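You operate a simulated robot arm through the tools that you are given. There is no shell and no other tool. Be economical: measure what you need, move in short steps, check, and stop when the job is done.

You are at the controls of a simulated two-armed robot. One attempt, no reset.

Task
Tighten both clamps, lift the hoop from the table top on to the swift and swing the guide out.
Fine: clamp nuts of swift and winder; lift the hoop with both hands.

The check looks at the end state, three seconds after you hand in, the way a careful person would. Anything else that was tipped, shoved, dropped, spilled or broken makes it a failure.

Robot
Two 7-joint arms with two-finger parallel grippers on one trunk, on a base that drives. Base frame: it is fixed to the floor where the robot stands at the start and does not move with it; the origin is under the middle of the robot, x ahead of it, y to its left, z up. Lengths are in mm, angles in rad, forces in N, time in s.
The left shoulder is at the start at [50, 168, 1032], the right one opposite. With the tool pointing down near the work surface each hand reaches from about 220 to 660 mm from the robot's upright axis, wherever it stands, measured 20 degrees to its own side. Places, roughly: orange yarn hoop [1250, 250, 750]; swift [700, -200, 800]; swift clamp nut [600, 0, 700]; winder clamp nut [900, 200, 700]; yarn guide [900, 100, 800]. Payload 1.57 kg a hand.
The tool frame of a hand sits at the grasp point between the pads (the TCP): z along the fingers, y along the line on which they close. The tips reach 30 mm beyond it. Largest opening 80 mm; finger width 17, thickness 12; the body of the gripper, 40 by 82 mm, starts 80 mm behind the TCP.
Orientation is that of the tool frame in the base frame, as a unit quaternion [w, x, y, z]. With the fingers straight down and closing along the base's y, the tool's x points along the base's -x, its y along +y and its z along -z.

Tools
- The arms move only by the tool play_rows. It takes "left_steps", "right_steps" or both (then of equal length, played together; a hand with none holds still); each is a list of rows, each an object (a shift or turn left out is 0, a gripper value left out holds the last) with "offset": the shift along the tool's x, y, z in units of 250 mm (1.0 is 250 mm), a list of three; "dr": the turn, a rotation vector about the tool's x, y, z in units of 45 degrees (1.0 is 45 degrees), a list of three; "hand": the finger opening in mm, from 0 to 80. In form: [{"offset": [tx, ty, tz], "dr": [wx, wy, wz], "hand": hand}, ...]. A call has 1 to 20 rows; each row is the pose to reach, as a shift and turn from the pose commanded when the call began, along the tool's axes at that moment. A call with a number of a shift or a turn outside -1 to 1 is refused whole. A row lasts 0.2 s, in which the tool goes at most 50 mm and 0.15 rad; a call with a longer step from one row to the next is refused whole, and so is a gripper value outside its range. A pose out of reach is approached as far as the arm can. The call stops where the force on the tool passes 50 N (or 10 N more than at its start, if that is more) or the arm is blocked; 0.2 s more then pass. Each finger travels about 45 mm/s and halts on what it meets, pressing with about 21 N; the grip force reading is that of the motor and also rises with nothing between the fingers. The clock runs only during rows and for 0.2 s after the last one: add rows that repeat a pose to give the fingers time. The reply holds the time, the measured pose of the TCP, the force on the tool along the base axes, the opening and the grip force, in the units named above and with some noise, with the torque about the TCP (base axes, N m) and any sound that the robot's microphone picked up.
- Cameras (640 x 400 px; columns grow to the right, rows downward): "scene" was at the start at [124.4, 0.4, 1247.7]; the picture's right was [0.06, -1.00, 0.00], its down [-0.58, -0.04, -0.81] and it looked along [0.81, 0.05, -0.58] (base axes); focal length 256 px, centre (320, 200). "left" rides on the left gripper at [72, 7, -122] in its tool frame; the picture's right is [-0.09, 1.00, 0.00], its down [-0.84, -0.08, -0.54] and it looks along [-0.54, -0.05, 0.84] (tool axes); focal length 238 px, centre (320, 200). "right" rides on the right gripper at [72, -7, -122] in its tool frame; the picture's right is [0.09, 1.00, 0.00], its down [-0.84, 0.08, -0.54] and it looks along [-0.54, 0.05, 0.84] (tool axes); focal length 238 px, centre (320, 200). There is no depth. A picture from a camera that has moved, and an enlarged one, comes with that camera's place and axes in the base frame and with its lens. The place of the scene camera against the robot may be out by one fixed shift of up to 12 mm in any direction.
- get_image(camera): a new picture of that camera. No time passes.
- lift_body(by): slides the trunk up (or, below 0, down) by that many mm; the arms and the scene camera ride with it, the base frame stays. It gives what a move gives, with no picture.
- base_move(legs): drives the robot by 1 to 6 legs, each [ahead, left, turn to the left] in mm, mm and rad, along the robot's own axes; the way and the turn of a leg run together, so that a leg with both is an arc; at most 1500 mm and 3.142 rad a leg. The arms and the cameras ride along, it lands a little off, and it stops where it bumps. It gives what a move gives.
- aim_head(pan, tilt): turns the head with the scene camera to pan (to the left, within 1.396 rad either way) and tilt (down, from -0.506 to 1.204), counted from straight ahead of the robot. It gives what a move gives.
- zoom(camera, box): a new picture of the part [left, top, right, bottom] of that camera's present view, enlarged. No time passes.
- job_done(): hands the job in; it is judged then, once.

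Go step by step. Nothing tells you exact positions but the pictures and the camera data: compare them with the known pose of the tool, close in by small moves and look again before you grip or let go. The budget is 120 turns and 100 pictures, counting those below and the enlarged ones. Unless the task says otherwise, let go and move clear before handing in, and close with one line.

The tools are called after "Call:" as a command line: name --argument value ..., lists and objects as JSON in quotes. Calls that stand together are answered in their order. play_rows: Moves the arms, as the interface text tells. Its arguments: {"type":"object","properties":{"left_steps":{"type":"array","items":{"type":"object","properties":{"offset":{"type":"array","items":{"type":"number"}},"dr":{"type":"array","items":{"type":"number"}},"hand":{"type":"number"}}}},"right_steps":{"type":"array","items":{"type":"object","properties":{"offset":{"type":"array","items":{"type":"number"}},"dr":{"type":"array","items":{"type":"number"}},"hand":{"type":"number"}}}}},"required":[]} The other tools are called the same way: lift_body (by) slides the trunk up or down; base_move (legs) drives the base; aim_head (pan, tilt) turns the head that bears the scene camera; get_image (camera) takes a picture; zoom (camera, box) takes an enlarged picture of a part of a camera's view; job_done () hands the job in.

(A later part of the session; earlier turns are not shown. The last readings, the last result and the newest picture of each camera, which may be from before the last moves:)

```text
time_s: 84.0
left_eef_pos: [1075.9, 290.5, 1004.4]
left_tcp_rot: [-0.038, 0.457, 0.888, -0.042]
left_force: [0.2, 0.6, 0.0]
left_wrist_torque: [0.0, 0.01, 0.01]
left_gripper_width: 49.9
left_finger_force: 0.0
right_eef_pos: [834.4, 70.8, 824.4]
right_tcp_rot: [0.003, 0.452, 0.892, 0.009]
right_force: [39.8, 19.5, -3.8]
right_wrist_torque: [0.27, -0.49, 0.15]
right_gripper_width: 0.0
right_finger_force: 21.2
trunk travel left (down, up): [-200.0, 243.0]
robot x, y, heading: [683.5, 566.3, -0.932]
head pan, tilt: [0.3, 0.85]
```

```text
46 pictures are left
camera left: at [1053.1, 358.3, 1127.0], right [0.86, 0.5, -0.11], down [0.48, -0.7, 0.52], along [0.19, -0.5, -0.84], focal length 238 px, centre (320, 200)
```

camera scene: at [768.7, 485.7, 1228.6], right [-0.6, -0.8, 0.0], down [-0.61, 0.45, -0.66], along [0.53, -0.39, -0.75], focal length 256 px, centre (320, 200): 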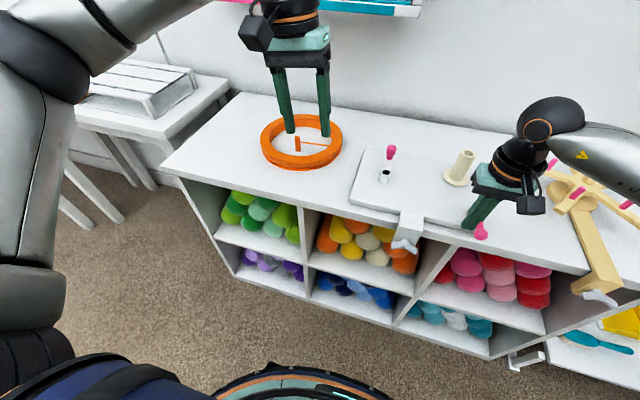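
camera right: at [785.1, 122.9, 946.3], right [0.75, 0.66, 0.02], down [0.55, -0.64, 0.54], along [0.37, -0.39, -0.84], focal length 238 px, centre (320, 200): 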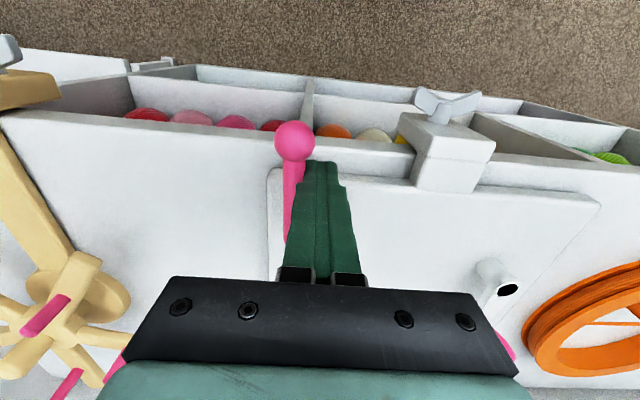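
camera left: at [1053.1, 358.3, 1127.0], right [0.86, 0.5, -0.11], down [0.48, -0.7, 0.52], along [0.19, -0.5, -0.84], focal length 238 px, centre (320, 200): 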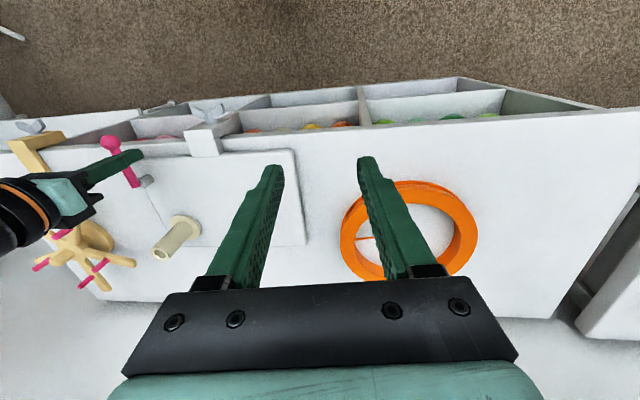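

Call:
play_rows --right_steps '[{"offset": [0, 0.07, 0]}, {"offset": [0, 0.14, 0]}, {"offset": [0, 0.14, -0.15]}, {"offset": [0, 0.14, -0.3]}, {"offset": [0, 0.14, -0.48]}, {"offset": [0, 0.14, -0.66], "hand": 50}, {"offset": [0, 0.14, -0.8], "hand": 50}]'

Call:
zoom --camera "scene" --box '[240, 100, 400, 200]'

Call:
get_image --camera "right"

```text
time_s: 85.6
left_eef_pos: [1072.3, 290.4, 1004.7]
left_tcp_rot: [-0.037, 0.456, 0.888, -0.041]
left_force: [-1.1, -0.9, 1.1]
left_wrist_torque: [0.0, 0.01, 0.01]
left_gripper_width: 49.9
left_finger_force: 0.0
right_eef_pos: [855.5, 83.9, 1024.0]
right_tcp_rot: [-0.004, 0.456, 0.89, 0.005]
right_force: [-0.4, 0.5, 0.6]
right_wrist_torque: [-0.02, -0.01, -0.01]
right_gripper_width: 49.4
right_finger_force: 0.3
trunk travel left (down, up): [-200.0, 243.0]
robot x, y, heading: [677.8, 570.3, -0.937]
head pan, tilt: [0.3, 0.85]
```

```text
4.00 times, centred on (320, 150) of scene
camera zoom: at [765.4, 484.7, 1228.8], right [-0.6, -0.8, 0.0], down [-0.6, 0.45, -0.66], along [0.53, -0.39, -0.75], focal length 1024 px, centre (320, 400)
```

zoom: 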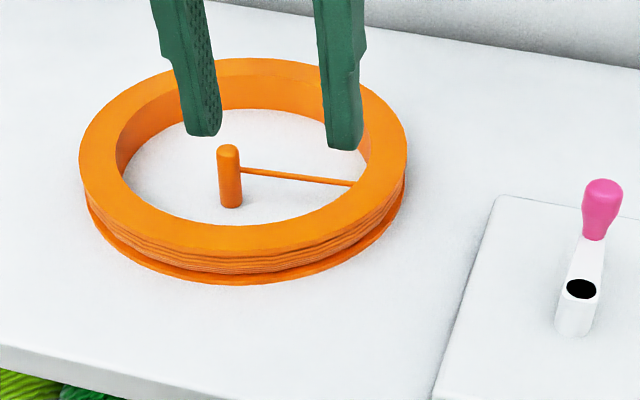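

```text
44 pictures are left
camera right: at [807.5, 136.9, 1147.0], right [0.76, 0.66, 0.0], down [0.55, -0.64, 0.53], along [0.35, -0.4, -0.85], focal length 238 px, centre (320, 200)
```

right: 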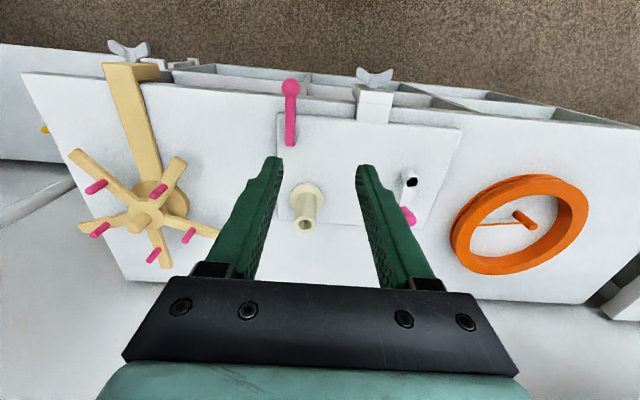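

The guide now points straight out. Next I measure the swift's pegs before dealing with the hoop.

Call:
zoom --camera "right" --box '[50, 130, 242, 280]'

Call:
aim_head --pan -0.3 --tilt 0.75

Call:
get_image --camera "scene"

```text
2.67 times, centred on (146, 205) of right
camera zoom: at [807.5, 136.9, 1147.0], right [0.76, 0.66, 0.0], down [0.55, -0.64, 0.53], along [0.35, -0.4, -0.85], focal length 636 px, centre (784, 187)
```

zoom: 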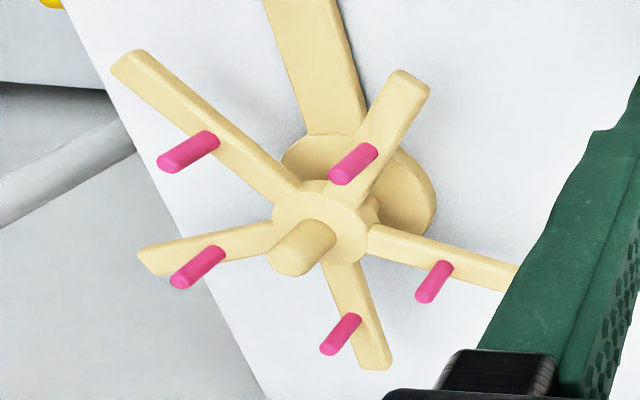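

```text
time_s: 86.6
left_eef_pos: [1073.9, 290.6, 1005.2]
left_tcp_rot: [-0.035, 0.457, 0.888, -0.041]
left_force: [0.0, 1.0, 0.1]
left_wrist_torque: [0.0, 0.01, 0.0]
left_gripper_width: 49.9
left_finger_force: 0.1
right_eef_pos: [855.9, 83.7, 1022.1]
right_tcp_rot: [-0.003, 0.457, 0.89, 0.004]
right_force: [-0.8, -0.1, 0.5]
right_wrist_torque: [-0.01, 0.01, 0.01]
right_gripper_width: 50.1
right_finger_force: 0.0
trunk travel left (down, up): [-200.0, 243.0]
robot x, y, heading: [682.5, 566.3, -0.944]
head pan, tilt: [-0.3, 0.75]
```

```text
42 pictures are left
camera scene: at [729.8, 452.6, 1236.8], right [-0.94, -0.33, 0.0], down [-0.22, 0.64, -0.73], along [0.24, -0.69, -0.68], focal length 256 px, centre (320, 200)
```

scene: 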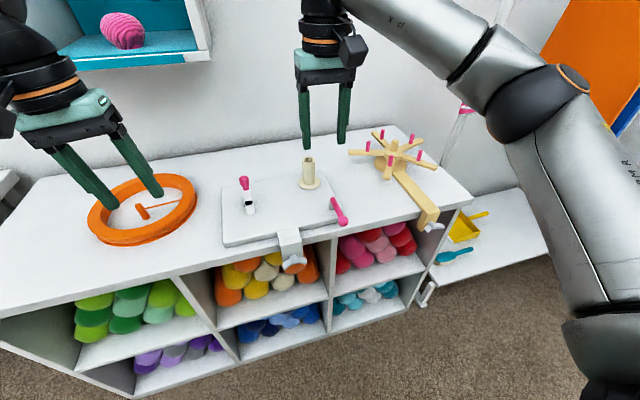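

Pegs lie on a 77 mm radius about [742,-237], and the hoop's inner radius is about 88 mm, centred near [1308,178]. I'll drive over to face the hoop.

Call:
base_move --legs '[[0, 276, 0], [100, 0, 0]]'

Call:
aim_head --pan 0 --tilt 0.85

Call:
get_image --camera "scene"

Call:
get_image --camera "right"

Call:
get_image --camera "left"

```text
time_s: 90.3
left_eef_pos: [1352.4, 370.0, 1005.4]
left_tcp_rot: [-0.035, 0.458, 0.887, -0.04]
left_force: [0.6, 0.1, -0.8]
left_wrist_torque: [0.03, -0.01, -0.01]
left_gripper_width: 49.9
left_finger_force: 0.0
right_eef_pos: [1132.1, 164.8, 1022.6]
right_tcp_rot: [-0.003, 0.458, 0.889, 0.003]
right_force: [0.2, 0.9, -0.3]
right_wrist_torque: [-0.02, 0.02, -0.03]
right_gripper_width: 50.2
right_finger_force: 0.0
trunk travel left (down, up): [-200.0, 243.0]
robot x, y, heading: [960.0, 647.3, -0.945]
head pan, tilt: [-0.3, 0.75]
```

```text
time_s: 91.1
left_eef_pos: [1351.7, 372.0, 1005.9]
left_tcp_rot: [-0.035, 0.457, 0.888, -0.041]
left_force: [0.8, 0.4, 0.3]
left_wrist_torque: [-0.01, 0.01, -0.03]
left_gripper_width: 50.1
left_finger_force: 0.0
right_eef_pos: [1133.8, 164.5, 1023.1]
right_tcp_rot: [-0.003, 0.458, 0.889, 0.004]
right_force: [0.1, 0.0, -0.2]
right_wrist_torque: [-0.01, 0.03, -0.03]
right_gripper_width: 49.9
right_finger_force: 0.1
trunk travel left (down, up): [-200.0, 243.0]
robot x, y, heading: [962.6, 645.5, -0.94]
head pan, tilt: [0.0, 0.85]
```

```text
41 pictures are left
camera scene: at [1027.6, 548.9, 1228.8], right [-0.81, -0.59, 0.0], down [-0.44, 0.61, -0.66], along [0.39, -0.53, -0.75], focal length 256 px, centre (320, 200)
```

scene: 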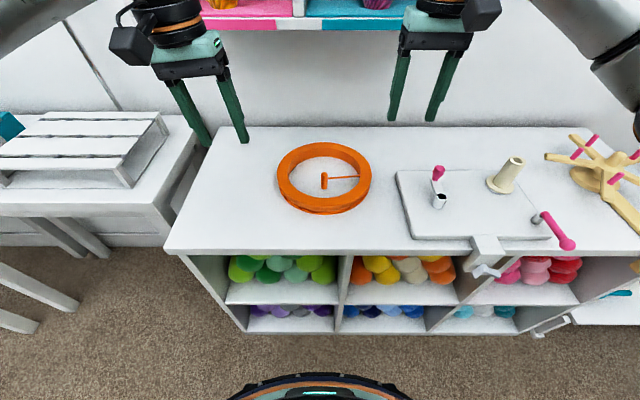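

```text
40 pictures are left
camera right: at [1085.8, 217.6, 1146.5], right [0.76, 0.65, 0.0], down [0.55, -0.64, 0.53], along [0.35, -0.4, -0.85], focal length 238 px, centre (320, 200)
```

right: 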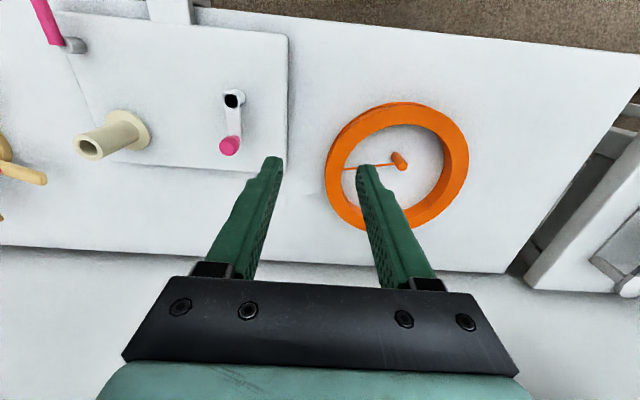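

```text
39 pictures are left
camera left: at [1328.7, 437.5, 1127.9], right [0.86, 0.5, -0.11], down [0.48, -0.71, 0.52], along [0.19, -0.5, -0.84], focal length 238 px, centre (320, 200)
```

left: 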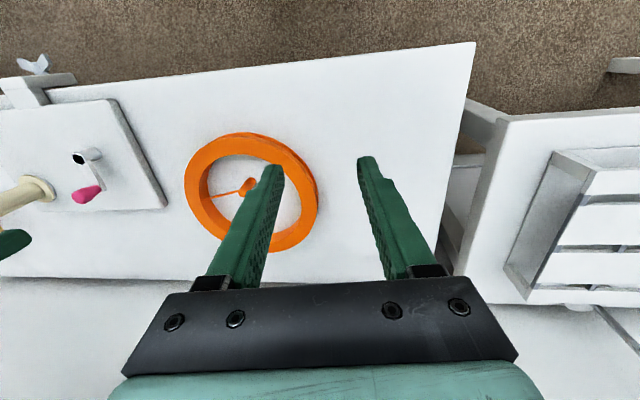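

Call:
play_rows --left_steps '[{"offset": [-0.065, -0.034, 0.086], "dr": [-0.021, -0.009, -0.076], "hand": 66}, {"offset": [-0.131, -0.068, 0.173], "dr": [-0.043, -0.018, -0.152]}, {"offset": [-0.197, -0.102, 0.259], "dr": [-0.064, -0.027, -0.228]}, {"offset": [-0.263, -0.136, 0.345], "dr": [-0.085, -0.037, -0.303]}, {"offset": [-0.328, -0.17, 0.432], "dr": [-0.107, -0.046, -0.379]}, {"offset": [-0.394, -0.204, 0.518], "dr": [-0.128, -0.055, -0.455]}]' --right_steps '[{"offset": [-0.042, 0.025, 0.095], "dr": [0, 0, 0.06], "hand": 66}, {"offset": [-0.084, 0.05, 0.19], "dr": [0, 0, 0.12]}, {"offset": [-0.126, 0.075, 0.286], "dr": [0, 0, 0.178]}, {"offset": [-0.168, 0.1, 0.381], "dr": [0, 0, 0.237]}, {"offset": [-0.21, 0.125, 0.477], "dr": [0, 0, 0.297]}, {"offset": [-0.252, 0.15, 0.572], "dr": [0, 0, 0.356]}]'

Call:
get_image --camera "scene"

Call:
get_image --camera "right"

Call:
get_image --camera "left"

```text
time_s: 92.5
left_eef_pos: [1354.3, 255.4, 876.2]
left_tcp_rot: [0.0, 0.292, 0.956, 0.002]
left_force: [0.1, -0.6, 0.2]
left_wrist_torque: [-0.04, -0.02, 0.0]
left_gripper_width: 66.0
left_finger_force: 0.0
right_eef_pos: [1199.9, 135.7, 879.2]
right_tcp_rot: [-0.004, 0.578, 0.816, 0.003]
right_force: [-0.7, 0.3, -0.1]
right_wrist_torque: [0.02, -0.02, 0.06]
right_gripper_width: 66.2
right_finger_force: 0.1
trunk travel left (down, up): [-200.0, 243.0]
robot x, y, heading: [959.3, 649.1, -0.939]
head pan, tilt: [0.0, 0.85]
```

```text
38 pictures are left
camera scene: at [1027.8, 548.7, 1228.8], right [-0.81, -0.59, 0.0], down [-0.44, 0.61, -0.66], along [0.39, -0.53, -0.75], focal length 256 px, centre (320, 200)
```

scene: 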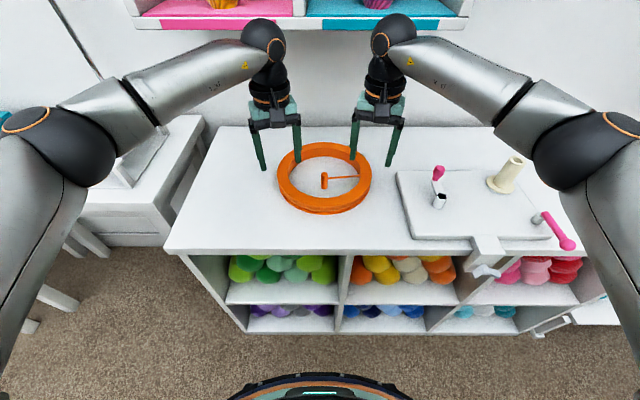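

```text
37 pictures are left
camera right: at [1169.7, 199.3, 1003.0], right [0.91, 0.42, 0.0], down [0.35, -0.77, 0.53], along [0.23, -0.48, -0.85], focal length 238 px, centre (320, 200)
```

right: 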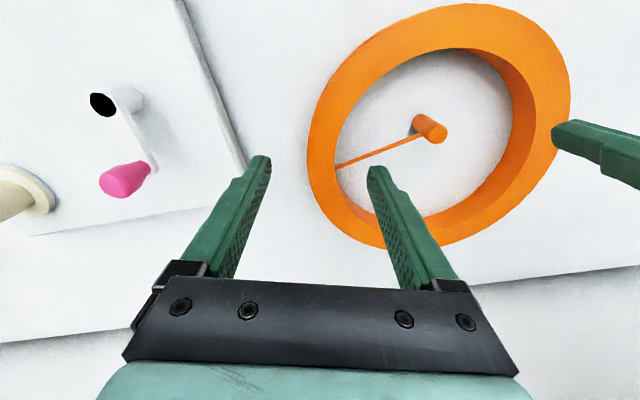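

```text
36 pictures are left
camera left: at [1299.6, 301.0, 998.5], right [0.63, 0.77, 0.0], down [0.65, -0.53, 0.54], along [0.42, -0.34, -0.84], focal length 238 px, centre (320, 200)
```

left: 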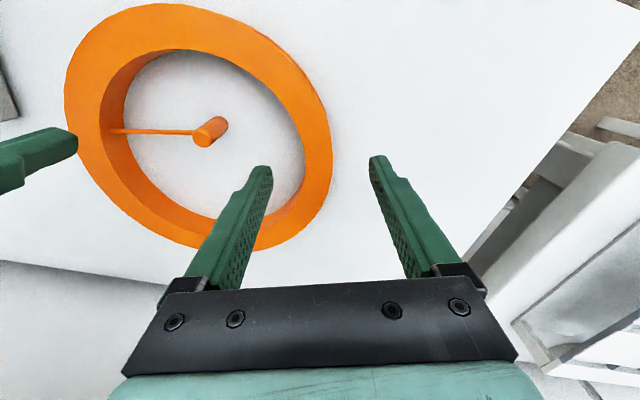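

Hoop centre refined to [1304,162], R 117, top z about 790. I'll shift the hands by 11 mm and descend part way.

Call:
play_rows --left_steps '[{"offset": [-0.042, -0.012, 0.04]}, {"offset": [-0.042, -0.012, 0.12]}, {"offset": [-0.042, -0.012, 0.18]}]' --right_steps '[{"offset": [-0.042, 0.015, 0.04]}, {"offset": [-0.042, 0.015, 0.13]}, {"offset": [-0.042, 0.015, 0.19]}]'

Call:
get_image --camera "right"

Call:
get_image --camera "left"

Call:
zoom --camera "scene" --box '[240, 120, 400, 220]'

```text
time_s: 93.3
left_eef_pos: [1361.3, 249.8, 833.0]
left_tcp_rot: [0.0, 0.293, 0.956, 0.001]
left_force: [-0.4, -0.5, 0.3]
left_wrist_torque: [0.01, -0.03, -0.03]
left_gripper_width: 66.0
left_finger_force: 0.0
right_eef_pos: [1207.1, 127.0, 832.3]
right_tcp_rot: [-0.003, 0.577, 0.817, 0.003]
right_force: [0.5, -0.8, -1.4]
right_wrist_torque: [-0.03, -0.02, 0.03]
right_gripper_width: 66.1
right_finger_force: 0.1
trunk travel left (down, up): [-200.0, 243.0]
robot x, y, heading: [965.2, 651.0, -0.947]
head pan, tilt: [0.0, 0.85]
```

```text
35 pictures are left
camera right: at [1177.0, 191.3, 955.8], right [0.91, 0.42, 0.0], down [0.35, -0.77, 0.53], along [0.23, -0.48, -0.85], focal length 238 px, centre (320, 200)
```

right: 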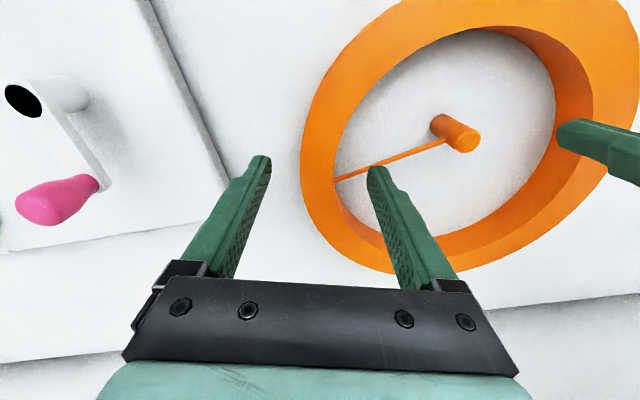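

```text
34 pictures are left
camera left: at [1305.8, 294.2, 954.9], right [0.63, 0.77, 0.0], down [0.65, -0.53, 0.54], along [0.42, -0.34, -0.84], focal length 238 px, centre (320, 200)
```

left: 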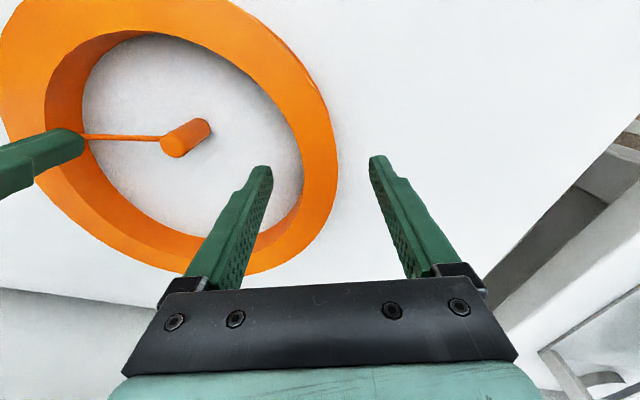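

```text
4.00 times, centred on (320, 170) of scene
camera zoom: at [1027.7, 548.9, 1228.8], right [-0.81, -0.59, 0.0], down [-0.44, 0.61, -0.66], along [0.39, -0.53, -0.75], focal length 1024 px, centre (320, 320)
```

zoom: 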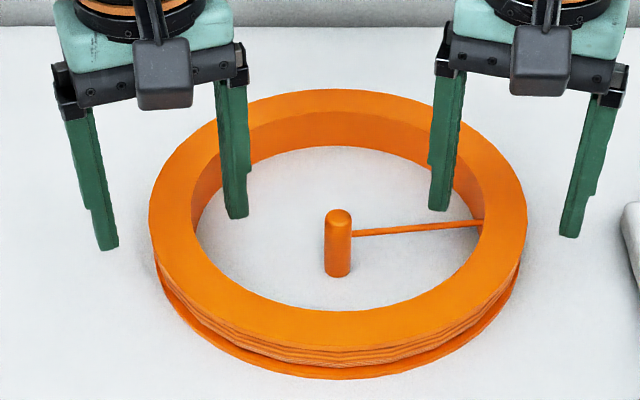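

The right inner finger would land on the thread, so I'll swing that grip further to the front and the left one a little back.

Call:
play_rows --left_steps '[{"offset": [-0.038, -0.007, 0], "dr": [0, 0, 0.11]}, {"offset": [-0.076, -0.013, 0], "dr": [0, 0, 0.222]}]' --right_steps '[{"offset": [0.05, 0.008, 0], "dr": [0, 0, 0.155]}, {"offset": [0.099, 0.015, 0], "dr": [0, 0, 0.311]}]'

Call:
get_image --camera "right"

Call:
get_image --camera "left"

```text
time_s: 93.9
left_eef_pos: [1375.0, 235.7, 832.2]
left_tcp_rot: [0.0, 0.377, 0.926, 0.001]
left_force: [-0.2, -0.9, -0.1]
left_wrist_torque: [0.0, -0.02, 0.0]
left_gripper_width: 66.1
left_finger_force: 0.1
right_eef_pos: [1203.0, 153.2, 831.6]
right_tcp_rot: [-0.004, 0.673, 0.739, 0.002]
right_force: [-0.4, -0.9, 0.2]
right_wrist_torque: [0.0, 0.04, 0.04]
right_gripper_width: 66.0
right_finger_force: 0.1
trunk travel left (down, up): [-200.0, 243.0]
robot x, y, heading: [962.9, 651.0, -0.944]
head pan, tilt: [0.0, 0.85]
```

```text
32 pictures are left
camera right: at [1189.1, 222.3, 955.8], right [0.98, 0.19, 0.0], down [0.16, -0.83, 0.53], along [0.1, -0.52, -0.85], focal length 238 px, centre (320, 200)
```

right: 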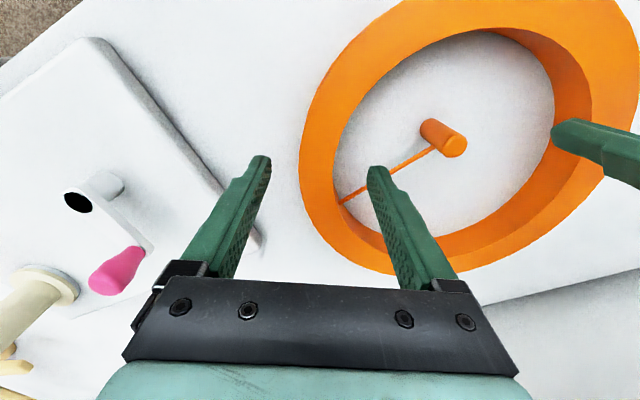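

```text
31 pictures are left
camera left: at [1328.7, 289.4, 955.5], right [0.76, 0.65, 0.0], down [0.55, -0.64, 0.54], along [0.35, -0.41, -0.84], focal length 238 px, centre (320, 200)
```

left: 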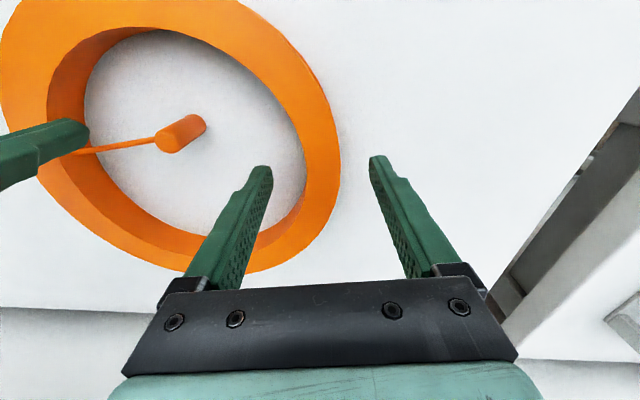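

Call:
play_rows --left_steps '[{"offset": [0, 0, 0.06]}, {"offset": [0, 0, 0.12]}, {"offset": [0, 0, 0.165]}]' --right_steps '[{"offset": [0, 0, 0.06]}, {"offset": [0, 0, 0.12]}, {"offset": [0, 0, 0.165]}]'

Call:
get_image --camera "right"

Call:
zoom --camera "scene" --box '[240, 120, 400, 220]'

```text
time_s: 94.7
left_eef_pos: [1374.8, 235.2, 791.1]
left_tcp_rot: [0.0, 0.376, 0.927, 0.002]
left_force: [0.3, 0.8, 0.3]
left_wrist_torque: [-0.03, 0.01, 0.02]
left_gripper_width: 66.2
left_finger_force: 0.1
right_eef_pos: [1202.0, 153.3, 790.6]
right_tcp_rot: [-0.004, 0.673, 0.74, 0.002]
right_force: [0.9, 0.1, -0.5]
right_wrist_torque: [-0.04, 0.01, -0.02]
right_gripper_width: 66.0
right_finger_force: 0.0
trunk travel left (down, up): [-200.0, 243.0]
robot x, y, heading: [960.8, 650.9, -0.939]
head pan, tilt: [0.0, 0.85]
```

```text
30 pictures are left
camera right: at [1187.7, 223.3, 914.2], right [0.98, 0.19, 0.0], down [0.16, -0.83, 0.53], along [0.1, -0.52, -0.85], focal length 238 px, centre (320, 200)
```

right: 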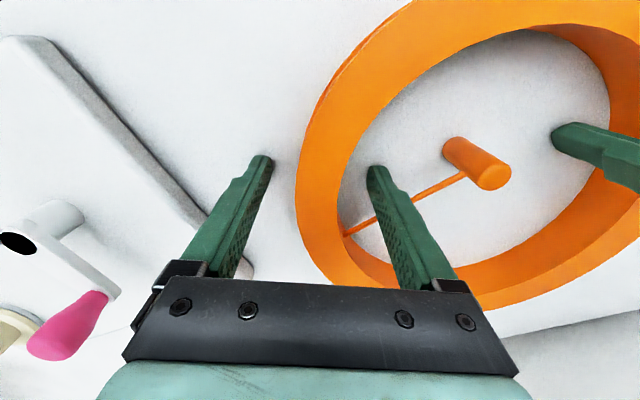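

```text
4.00 times, centred on (320, 170) of scene
camera zoom: at [1027.7, 548.9, 1228.8], right [-0.81, -0.59, 0.0], down [-0.44, 0.61, -0.66], along [0.39, -0.53, -0.75], focal length 1024 px, centre (320, 320)
```

zoom: 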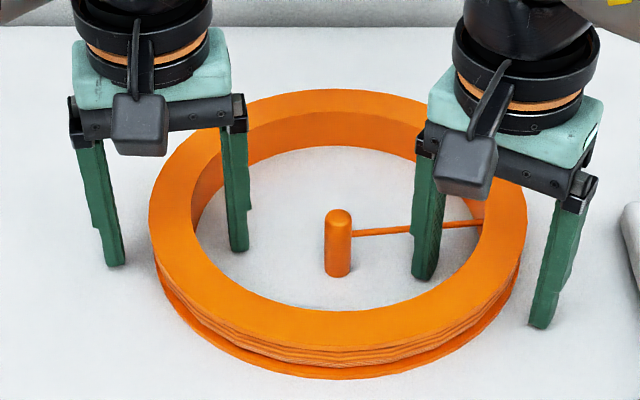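

Call:
play_rows --left_steps '[{"hand": 10}, {"hand": 10}, {"hand": 10}, {"hand": 10}, {"hand": 10}]' --right_steps '[{"hand": 10}, {"hand": 10}, {"hand": 10}, {"hand": 10}, {"hand": 10}]'

Call:
get_image --camera "right"

Call:
get_image --camera "left"

```text
time_s: 95.9
left_eef_pos: [1374.0, 235.6, 792.1]
left_tcp_rot: [-0.001, 0.375, 0.927, 0.0]
left_force: [-6.5, 0.0, 0.0]
left_wrist_torque: [-0.11, 0.15, -0.04]
left_gripper_width: 28.3
left_finger_force: 21.1
right_eef_pos: [1201.2, 154.6, 791.1]
right_tcp_rot: [-0.005, 0.673, 0.74, 0.004]
right_force: [6.1, 0.3, 0.2]
right_wrist_torque: [0.14, -0.11, -0.37]
right_gripper_width: 28.6
right_finger_force: 20.8
trunk travel left (down, up): [-200.0, 243.0]
robot x, y, heading: [962.2, 649.6, -0.936]
head pan, tilt: [0.0, 0.85]
```

```text
28 pictures are left
camera right: at [1187.9, 223.4, 914.6], right [0.98, 0.19, 0.0], down [0.16, -0.83, 0.53], along [0.1, -0.52, -0.85], focal length 238 px, centre (320, 200)
```

right: 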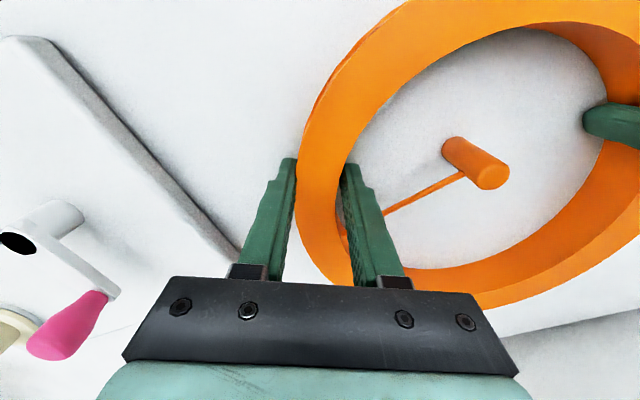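

```text
27 pictures are left
camera left: at [1328.4, 288.8, 914.6], right [0.76, 0.65, 0.0], down [0.55, -0.64, 0.54], along [0.35, -0.41, -0.84], focal length 238 px, centre (320, 200)
```

left: 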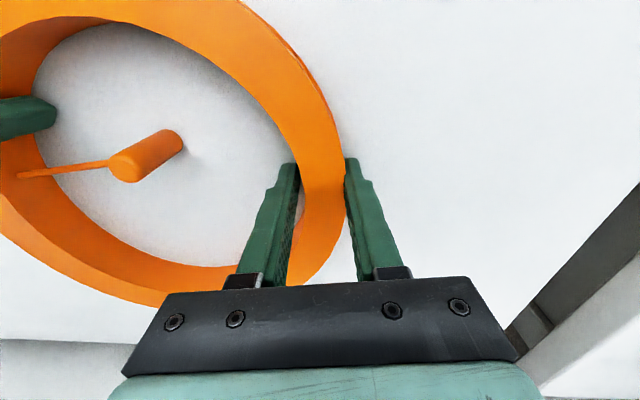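

Both hands hold the rim at 28.5 mm. I'll lift 40 mm with the trunk and see whether the peg comes with it.

Call:
lift_body --by 40

Call:
get_image --camera "scene"

Call:
zoom --camera "scene" --box '[240, 120, 400, 220]'

```text
time_s: 96.7
left_eef_pos: [1374.9, 234.6, 831.6]
left_tcp_rot: [-0.002, 0.376, 0.927, 0.001]
left_force: [-10.5, -1.0, 0.0]
left_wrist_torque: [0.02, 0.29, -0.24]
left_gripper_width: 28.1
left_finger_force: 21.1
right_eef_pos: [1201.8, 153.2, 830.5]
right_tcp_rot: [-0.004, 0.672, 0.74, 0.004]
right_force: [10.2, 0.5, -1.6]
right_wrist_torque: [-0.02, -0.22, -0.54]
right_gripper_width: 28.3
right_finger_force: 20.8
trunk travel left (down, up): [-240.0, 203.0]
robot x, y, heading: [958.7, 652.8, -0.942]
head pan, tilt: [0.0, 0.85]
```

```text
26 pictures are left
camera scene: at [1027.9, 548.7, 1268.8], right [-0.81, -0.59, 0.0], down [-0.44, 0.61, -0.66], along [0.39, -0.53, -0.75], focal length 256 px, centre (320, 200)
```

scene: 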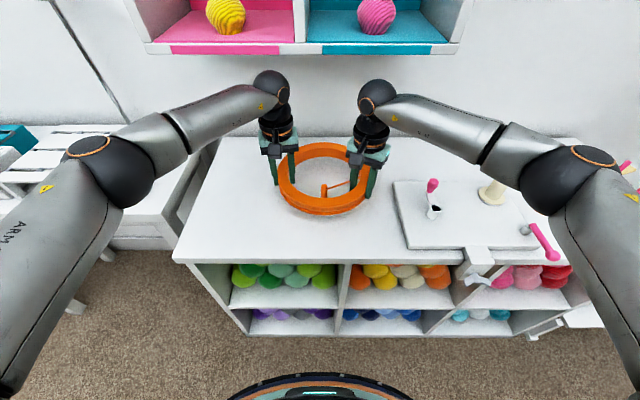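

```text
4.00 times, centred on (320, 170) of scene
camera zoom: at [1027.9, 548.7, 1268.8], right [-0.81, -0.59, 0.0], down [-0.44, 0.61, -0.66], along [0.39, -0.53, -0.75], focal length 1024 px, centre (320, 320)
```

zoom: 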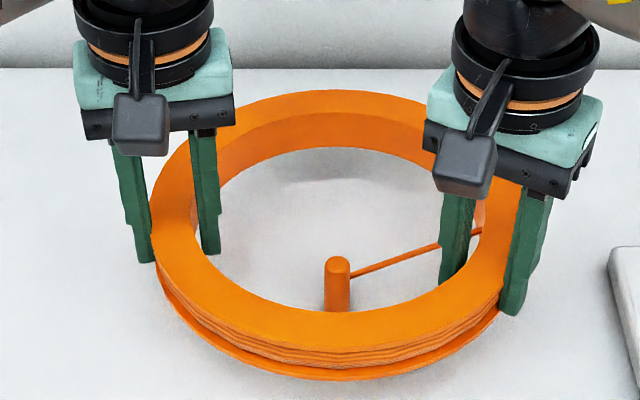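

Call:
lift_body --by 30

Call:
zoom --camera "scene" --box '[240, 120, 400, 220]'

Call:
get_image --camera "left"

```text
time_s: 97.5
left_eef_pos: [1375.4, 235.1, 861.9]
left_tcp_rot: [0.0, 0.375, 0.927, 0.002]
left_force: [-12.7, -1.7, -0.1]
left_wrist_torque: [0.01, 0.28, -0.24]
left_gripper_width: 28.4
left_finger_force: 20.6
right_eef_pos: [1202.4, 153.5, 861.4]
right_tcp_rot: [-0.004, 0.672, 0.741, 0.004]
right_force: [12.4, 1.3, -0.5]
right_wrist_torque: [0.04, -0.23, -0.48]
right_gripper_width: 28.3
right_finger_force: 21.6
trunk travel left (down, up): [-270.0, 173.0]
robot x, y, heading: [962.7, 647.4, -0.941]
head pan, tilt: [0.0, 0.85]
```

```text
4.00 times, centred on (320, 170) of scene
camera zoom: at [1027.9, 548.7, 1298.8], right [-0.81, -0.59, 0.0], down [-0.44, 0.61, -0.66], along [0.39, -0.53, -0.75], focal length 1024 px, centre (320, 320)
```

zoom: 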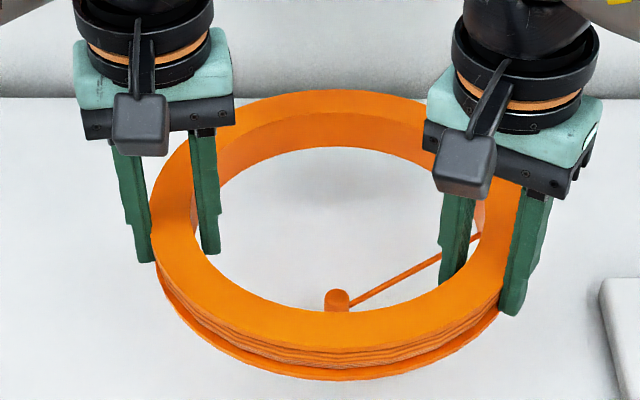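

```text
23 pictures are left
camera left: at [1328.6, 288.6, 984.5], right [0.76, 0.65, 0.0], down [0.55, -0.64, 0.54], along [0.35, -0.41, -0.84], focal length 238 px, centre (320, 200)
```

left: 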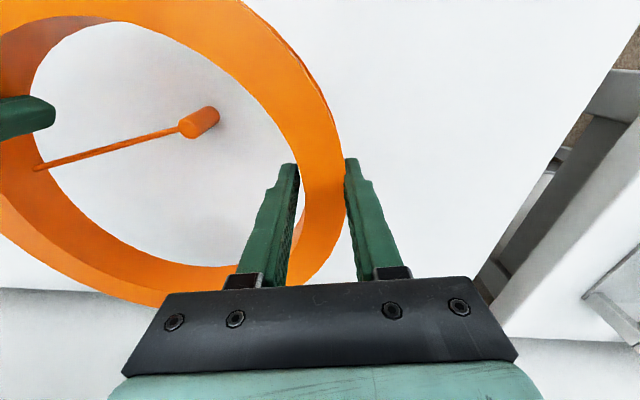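

Call:
lift_body --by 40

Call:
get_image --camera "left"

```text
time_s: 98.3
left_eef_pos: [1374.7, 235.0, 901.4]
left_tcp_rot: [-0.002, 0.375, 0.927, 0.0]
left_force: [-12.7, -2.0, -0.9]
left_wrist_torque: [-0.07, 0.19, -0.17]
left_gripper_width: 28.3
left_finger_force: 21.2
right_eef_pos: [1202.3, 154.0, 900.7]
right_tcp_rot: [-0.002, 0.672, 0.74, 0.005]
right_force: [12.7, 1.5, 0.2]
right_wrist_torque: [0.16, -0.24, -0.43]
right_gripper_width: 28.0
right_finger_force: 20.9
trunk travel left (down, up): [-310.0, 133.0]
robot x, y, heading: [962.2, 650.8, -0.949]
head pan, tilt: [0.0, 0.85]
```

```text
22 pictures are left
camera left: at [1328.7, 288.6, 1024.5], right [0.76, 0.65, 0.0], down [0.55, -0.64, 0.54], along [0.35, -0.41, -0.84], focal length 238 px, centre (320, 200)
```

left: 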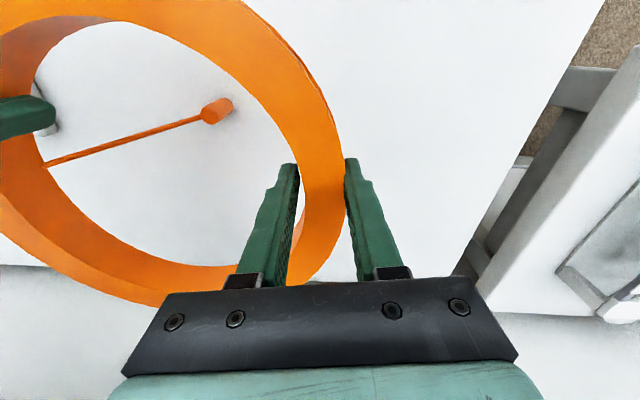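

The peg stays put on the table and its thread just pays out. I'll retreat a little, raise more, and start sideways in a short test move.

Call:
base_move --legs '[[-80, 0, 0]]'

Call:
lift_body --by 35

Call:
base_move --legs '[[0, -150, 0]]'

Call:
get_image --camera "scene"

```text
time_s: 99.4
left_eef_pos: [1327.1, 300.4, 903.0]
left_tcp_rot: [-0.001, 0.376, 0.927, 0.0]
left_force: [-13.5, -2.3, -0.5]
left_wrist_torque: [-0.1, 0.2, -0.13]
left_gripper_width: 28.3
left_finger_force: 20.9
right_eef_pos: [1154.4, 219.4, 902.7]
right_tcp_rot: [-0.003, 0.671, 0.742, 0.004]
right_force: [13.2, 2.3, 0.7]
right_wrist_torque: [0.15, -0.22, -0.4]
right_gripper_width: 28.1
right_finger_force: 20.7
trunk travel left (down, up): [-310.0, 133.0]
robot x, y, heading: [913.1, 710.7, -0.936]
head pan, tilt: [0.0, 0.85]
```

```text
time_s: 100.2
left_eef_pos: [1327.2, 299.3, 936.9]
left_tcp_rot: [-0.002, 0.375, 0.927, 0.001]
left_force: [-0.9, 2.3, -0.2]
left_wrist_torque: [-0.01, 0.08, -0.02]
left_gripper_width: 28.2
left_finger_force: 21.5
right_eef_pos: [1154.4, 216.8, 936.4]
right_tcp_rot: [-0.003, 0.672, 0.74, 0.003]
right_force: [1.4, -1.0, -1.1]
right_wrist_torque: [0.0, 0.0, -0.42]
right_gripper_width: 28.1
right_finger_force: 20.7
trunk travel left (down, up): [-345.0, 98.0]
robot x, y, heading: [914.2, 714.7, -0.941]
head pan, tilt: [0.0, 0.85]
```

```text
time_s: 102.1
left_eef_pos: [1204.4, 209.0, 937.7]
left_tcp_rot: [-0.002, 0.375, 0.927, 0.002]
left_force: [-2.6, 1.9, -0.1]
left_wrist_torque: [0.08, 0.07, -0.15]
left_gripper_width: 28.1
left_finger_force: 21.2
right_eef_pos: [1033.5, 129.2, 936.7]
right_tcp_rot: [-0.004, 0.672, 0.74, 0.004]
right_force: [2.1, -2.5, 0.1]
right_wrist_torque: [-0.07, -0.05, -0.49]
right_gripper_width: 28.1
right_finger_force: 21.2
trunk travel left (down, up): [-345.0, 98.0]
robot x, y, heading: [790.4, 624.1, -0.941]
head pan, tilt: [0.0, 0.85]
```

```text
21 pictures are left
camera scene: at [858.6, 524.4, 1373.8], right [-0.81, -0.59, 0.0], down [-0.44, 0.61, -0.66], along [0.39, -0.53, -0.75], focal length 256 px, centre (320, 200)
```

scene: 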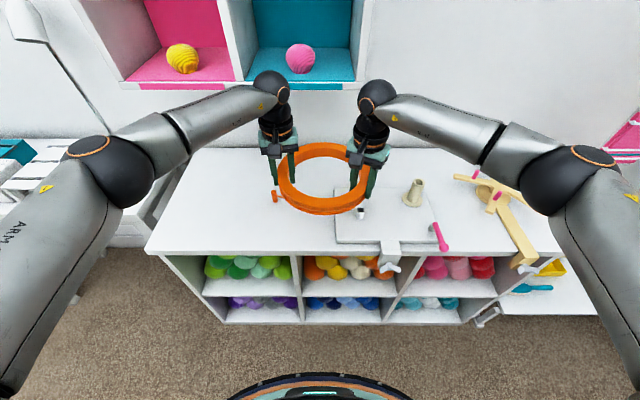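

The peg is still standing where it was and forces are low. Onward in two legs.

Call:
base_move --legs '[[0, -270, 0]]'

Call:
base_move --legs '[[0, -265, 0]]'

Call:
get_image --camera "scene"

Call:
get_image --camera "right"

```text
time_s: 105.1
left_eef_pos: [984.0, 48.9, 936.1]
left_tcp_rot: [-0.003, 0.376, 0.927, 0.001]
left_force: [-1.9, 2.5, -0.1]
left_wrist_torque: [0.05, 0.07, -0.13]
left_gripper_width: 28.1
left_finger_force: 21.4
right_eef_pos: [812.1, -31.1, 936.4]
right_tcp_rot: [-0.003, 0.672, 0.741, 0.004]
right_force: [2.2, -1.4, -0.8]
right_wrist_torque: [-0.04, 0.0, -0.45]
right_gripper_width: 28.2
right_finger_force: 20.6
trunk travel left (down, up): [-345.0, 98.0]
robot x, y, heading: [571.4, 462.3, -0.939]
head pan, tilt: [0.0, 0.85]
```

```text
time_s: 108.0
left_eef_pos: [769.2, -107.0, 937.8]
left_tcp_rot: [-0.001, 0.378, 0.926, 0.001]
left_force: [-1.8, 2.4, 0.1]
left_wrist_torque: [0.06, 0.08, -0.09]
left_gripper_width: 28.1
left_finger_force: 20.5
right_eef_pos: [595.8, -187.7, 935.3]
right_tcp_rot: [-0.004, 0.675, 0.738, 0.004]
right_force: [1.6, -3.8, -0.2]
right_wrist_torque: [-0.07, 0.0, -0.47]
right_gripper_width: 28.1
right_finger_force: 21.3
trunk travel left (down, up): [-345.0, 98.0]
robot x, y, heading: [358.4, 306.8, -0.948]
head pan, tilt: [0.0, 0.85]
```

```text
20 pictures are left
camera scene: at [424.8, 208.9, 1373.8], right [-0.81, -0.58, 0.0], down [-0.44, 0.61, -0.66], along [0.39, -0.54, -0.75], focal length 256 px, centre (320, 200)
```

scene: 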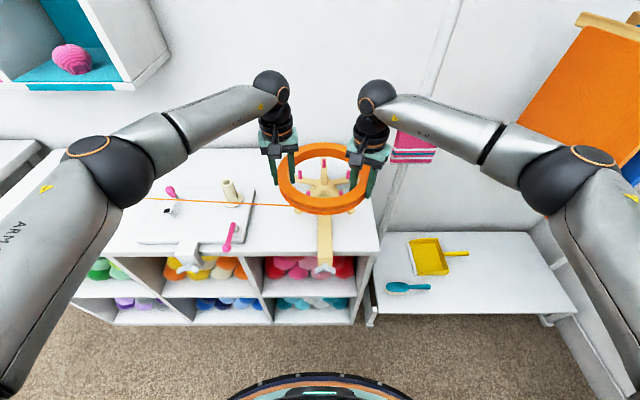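

```text
19 pictures are left
camera right: at [582.8, -117.6, 1059.5], right [0.98, 0.18, 0.0], down [0.15, -0.83, 0.53], along [0.1, -0.52, -0.85], focal length 238 px, centre (320, 200)
```

right: 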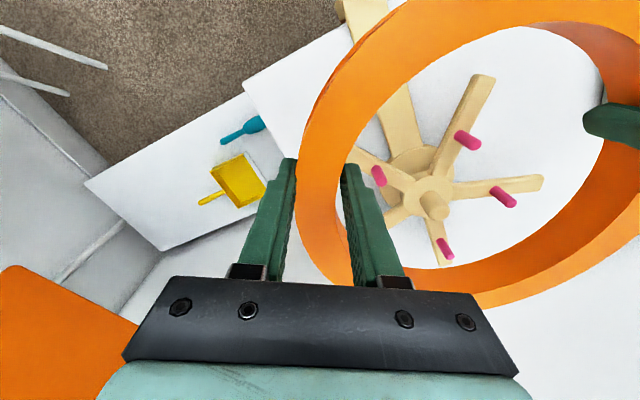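

The hoop is lined up sideways; it needs about 68 mm forward. I'll advance and check.

Call:
base_move --legs '[[67, 1, 0]]'

Call:
get_image --camera "right"

Call:
get_image --camera "left"

```text
time_s: 109.0
left_eef_pos: [810.6, -161.1, 936.3]
left_tcp_rot: [-0.002, 0.378, 0.926, 0.001]
left_force: [-1.7, 3.1, 0.2]
left_wrist_torque: [0.01, 0.08, -0.08]
left_gripper_width: 28.4
left_finger_force: 21.1
right_eef_pos: [637.3, -241.7, 936.3]
right_tcp_rot: [-0.003, 0.675, 0.738, 0.004]
right_force: [2.9, -2.8, -0.9]
right_wrist_torque: [0.0, 0.02, -0.48]
right_gripper_width: 28.1
right_finger_force: 21.3
trunk travel left (down, up): [-345.0, 98.0]
robot x, y, heading: [396.4, 257.9, -0.945]
head pan, tilt: [0.0, 0.85]
```

```text
18 pictures are left
camera right: at [624.2, -172.4, 1059.1], right [0.98, 0.18, 0.0], down [0.15, -0.83, 0.53], along [0.1, -0.52, -0.85], focal length 238 px, centre (320, 200)
```

right: 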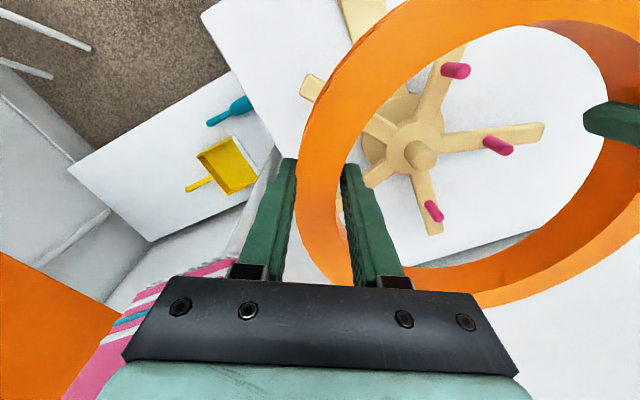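

```text
17 pictures are left
camera left: at [765.2, -107.5, 1059.1], right [0.76, 0.65, 0.0], down [0.54, -0.64, 0.54], along [0.35, -0.41, -0.84], focal length 238 px, centre (320, 200)
```

left: 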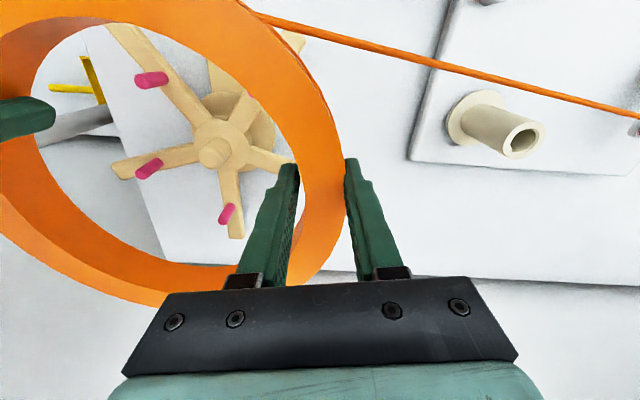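

Pegs triangulate to a swift centre of about [742,-243], so I need 9 mm forward and 3 mm right. Then I'll lower to just above the pegs and look.

Call:
base_move --legs '[[9, -3, 0]]'

Call:
lift_body --by -38

Call:
get_image --camera "right"

Call:
get_image --camera "left"

Call:
zoom --camera "scene" --box '[240, 120, 400, 220]'

```text
time_s: 109.8
left_eef_pos: [812.8, -170.6, 937.0]
left_tcp_rot: [-0.002, 0.378, 0.926, 0.002]
left_force: [-2.1, 1.0, -0.5]
left_wrist_torque: [-0.03, 0.05, -0.03]
left_gripper_width: 27.9
left_finger_force: 20.5
right_eef_pos: [640.5, -251.4, 936.3]
right_tcp_rot: [-0.003, 0.674, 0.738, 0.003]
right_force: [2.2, -2.2, -1.8]
right_wrist_torque: [0.08, 0.05, -0.45]
right_gripper_width: 28.0
right_finger_force: 21.2
trunk travel left (down, up): [-345.0, 98.0]
robot x, y, heading: [402.7, 248.9, -0.946]
head pan, tilt: [0.0, 0.85]
```

```text
time_s: 110.6
left_eef_pos: [812.0, -169.5, 898.5]
left_tcp_rot: [-0.002, 0.378, 0.926, 0.001]
left_force: [-1.3, 1.8, -0.5]
left_wrist_torque: [-0.06, 0.06, -0.04]
left_gripper_width: 28.3
left_finger_force: 21.5
right_eef_pos: [639.5, -250.8, 898.0]
right_tcp_rot: [-0.001, 0.675, 0.738, 0.003]
right_force: [1.8, -2.1, -1.2]
right_wrist_torque: [0.03, 0.08, -0.47]
right_gripper_width: 28.0
right_finger_force: 20.7
trunk travel left (down, up): [-307.0, 136.0]
robot x, y, heading: [404.8, 247.9, -0.946]
head pan, tilt: [0.0, 0.85]
```

```text
16 pictures are left
camera right: at [626.6, -181.1, 1021.5], right [0.98, 0.18, 0.0], down [0.15, -0.83, 0.54], along [0.1, -0.53, -0.84], focal length 238 px, centre (320, 200)
```

right: 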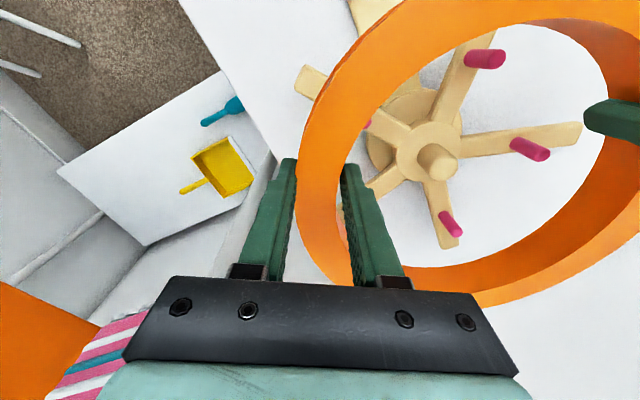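

```text
15 pictures are left
camera left: at [767.4, -115.6, 1021.6], right [0.76, 0.65, 0.0], down [0.54, -0.64, 0.54], along [0.35, -0.41, -0.84], focal length 238 px, centre (320, 200)
```

left: 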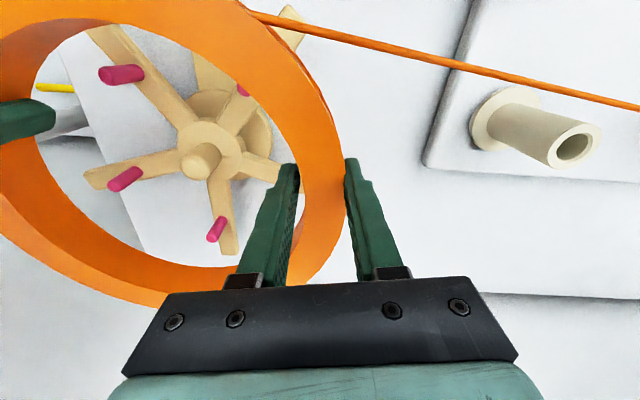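

```text
4.00 times, centred on (320, 170) of scene
camera zoom: at [468.2, 145.9, 1335.8], right [-0.81, -0.59, 0.0], down [-0.44, 0.61, -0.66], along [0.39, -0.54, -0.75], focal length 1024 px, centre (320, 320)
```

zoom: 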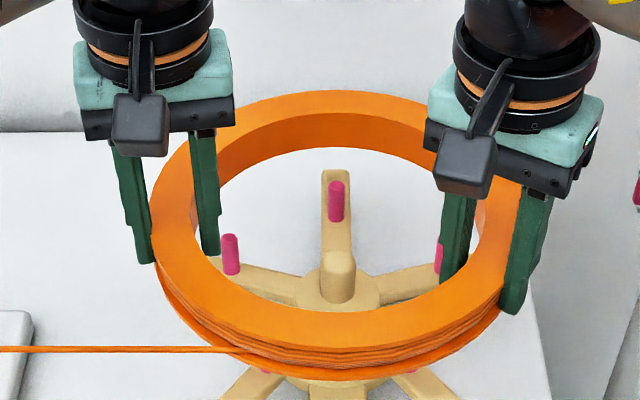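

Now pegs triangulate to [742.7,-246.5] with tops at z 840, and the hoop centre at about [741,-242.5]. I'll nudge 5 mm forward and 1 mm right, then lower partway.

Call:
base_move --legs '[[5, -1, 0]]'

Call:
lift_body --by -12

Call:
get_image --camera "right"

Call:
get_image --camera "left"

```text
time_s: 111.3
left_eef_pos: [814.8, -175.3, 897.7]
left_tcp_rot: [-0.002, 0.379, 0.925, 0.002]
left_force: [-2.6, 1.9, 0.9]
left_wrist_torque: [0.09, 0.1, -0.13]
left_gripper_width: 28.4
left_finger_force: 20.6
right_eef_pos: [643.3, -255.5, 897.9]
right_tcp_rot: [-0.002, 0.675, 0.738, 0.004]
right_force: [1.6, -3.2, -2.4]
right_wrist_torque: [-0.07, 0.09, -0.52]
right_gripper_width: 27.9
right_finger_force: 21.0
trunk travel left (down, up): [-307.0, 136.0]
robot x, y, heading: [404.7, 236.9, -0.944]
head pan, tilt: [0.0, 0.85]
```

```text
time_s: 111.9
left_eef_pos: [815.5, -174.1, 886.6]
left_tcp_rot: [-0.003, 0.379, 0.925, 0.001]
left_force: [-1.1, 2.9, 0.7]
left_wrist_torque: [-0.1, 0.02, 0.01]
left_gripper_width: 28.1
left_finger_force: 20.7
right_eef_pos: [642.4, -256.1, 887.4]
right_tcp_rot: [-0.001, 0.676, 0.737, 0.003]
right_force: [1.6, -1.6, -0.6]
right_wrist_torque: [0.08, 0.09, -0.42]
right_gripper_width: 27.8
right_finger_force: 21.5
trunk travel left (down, up): [-295.0, 148.0]
robot x, y, heading: [404.6, 238.3, -0.949]
head pan, tilt: [0.0, 0.85]
```

```text
13 pictures are left
camera right: at [628.7, -185.8, 1009.5], right [0.98, 0.18, 0.0], down [0.15, -0.83, 0.54], along [0.1, -0.53, -0.84], focal length 238 px, centre (320, 200)
```

right: 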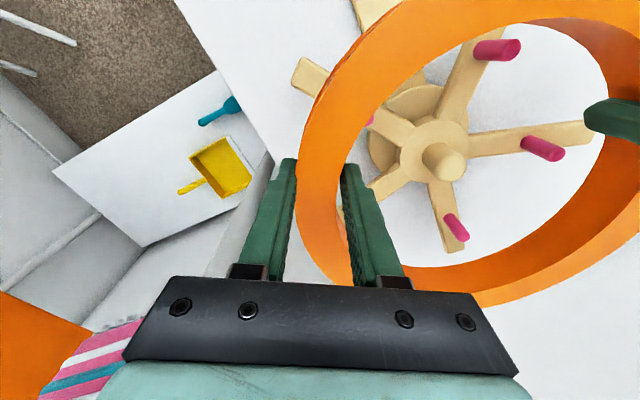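

```text
12 pictures are left
camera left: at [769.4, -120.1, 1009.6], right [0.76, 0.65, 0.0], down [0.54, -0.64, 0.54], along [0.35, -0.41, -0.84], focal length 238 px, centre (320, 200)
```

left: 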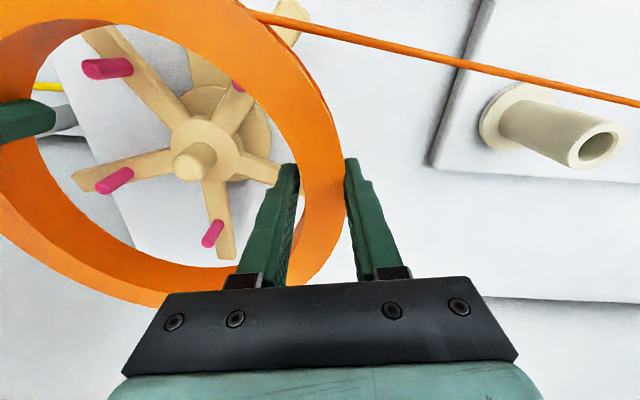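

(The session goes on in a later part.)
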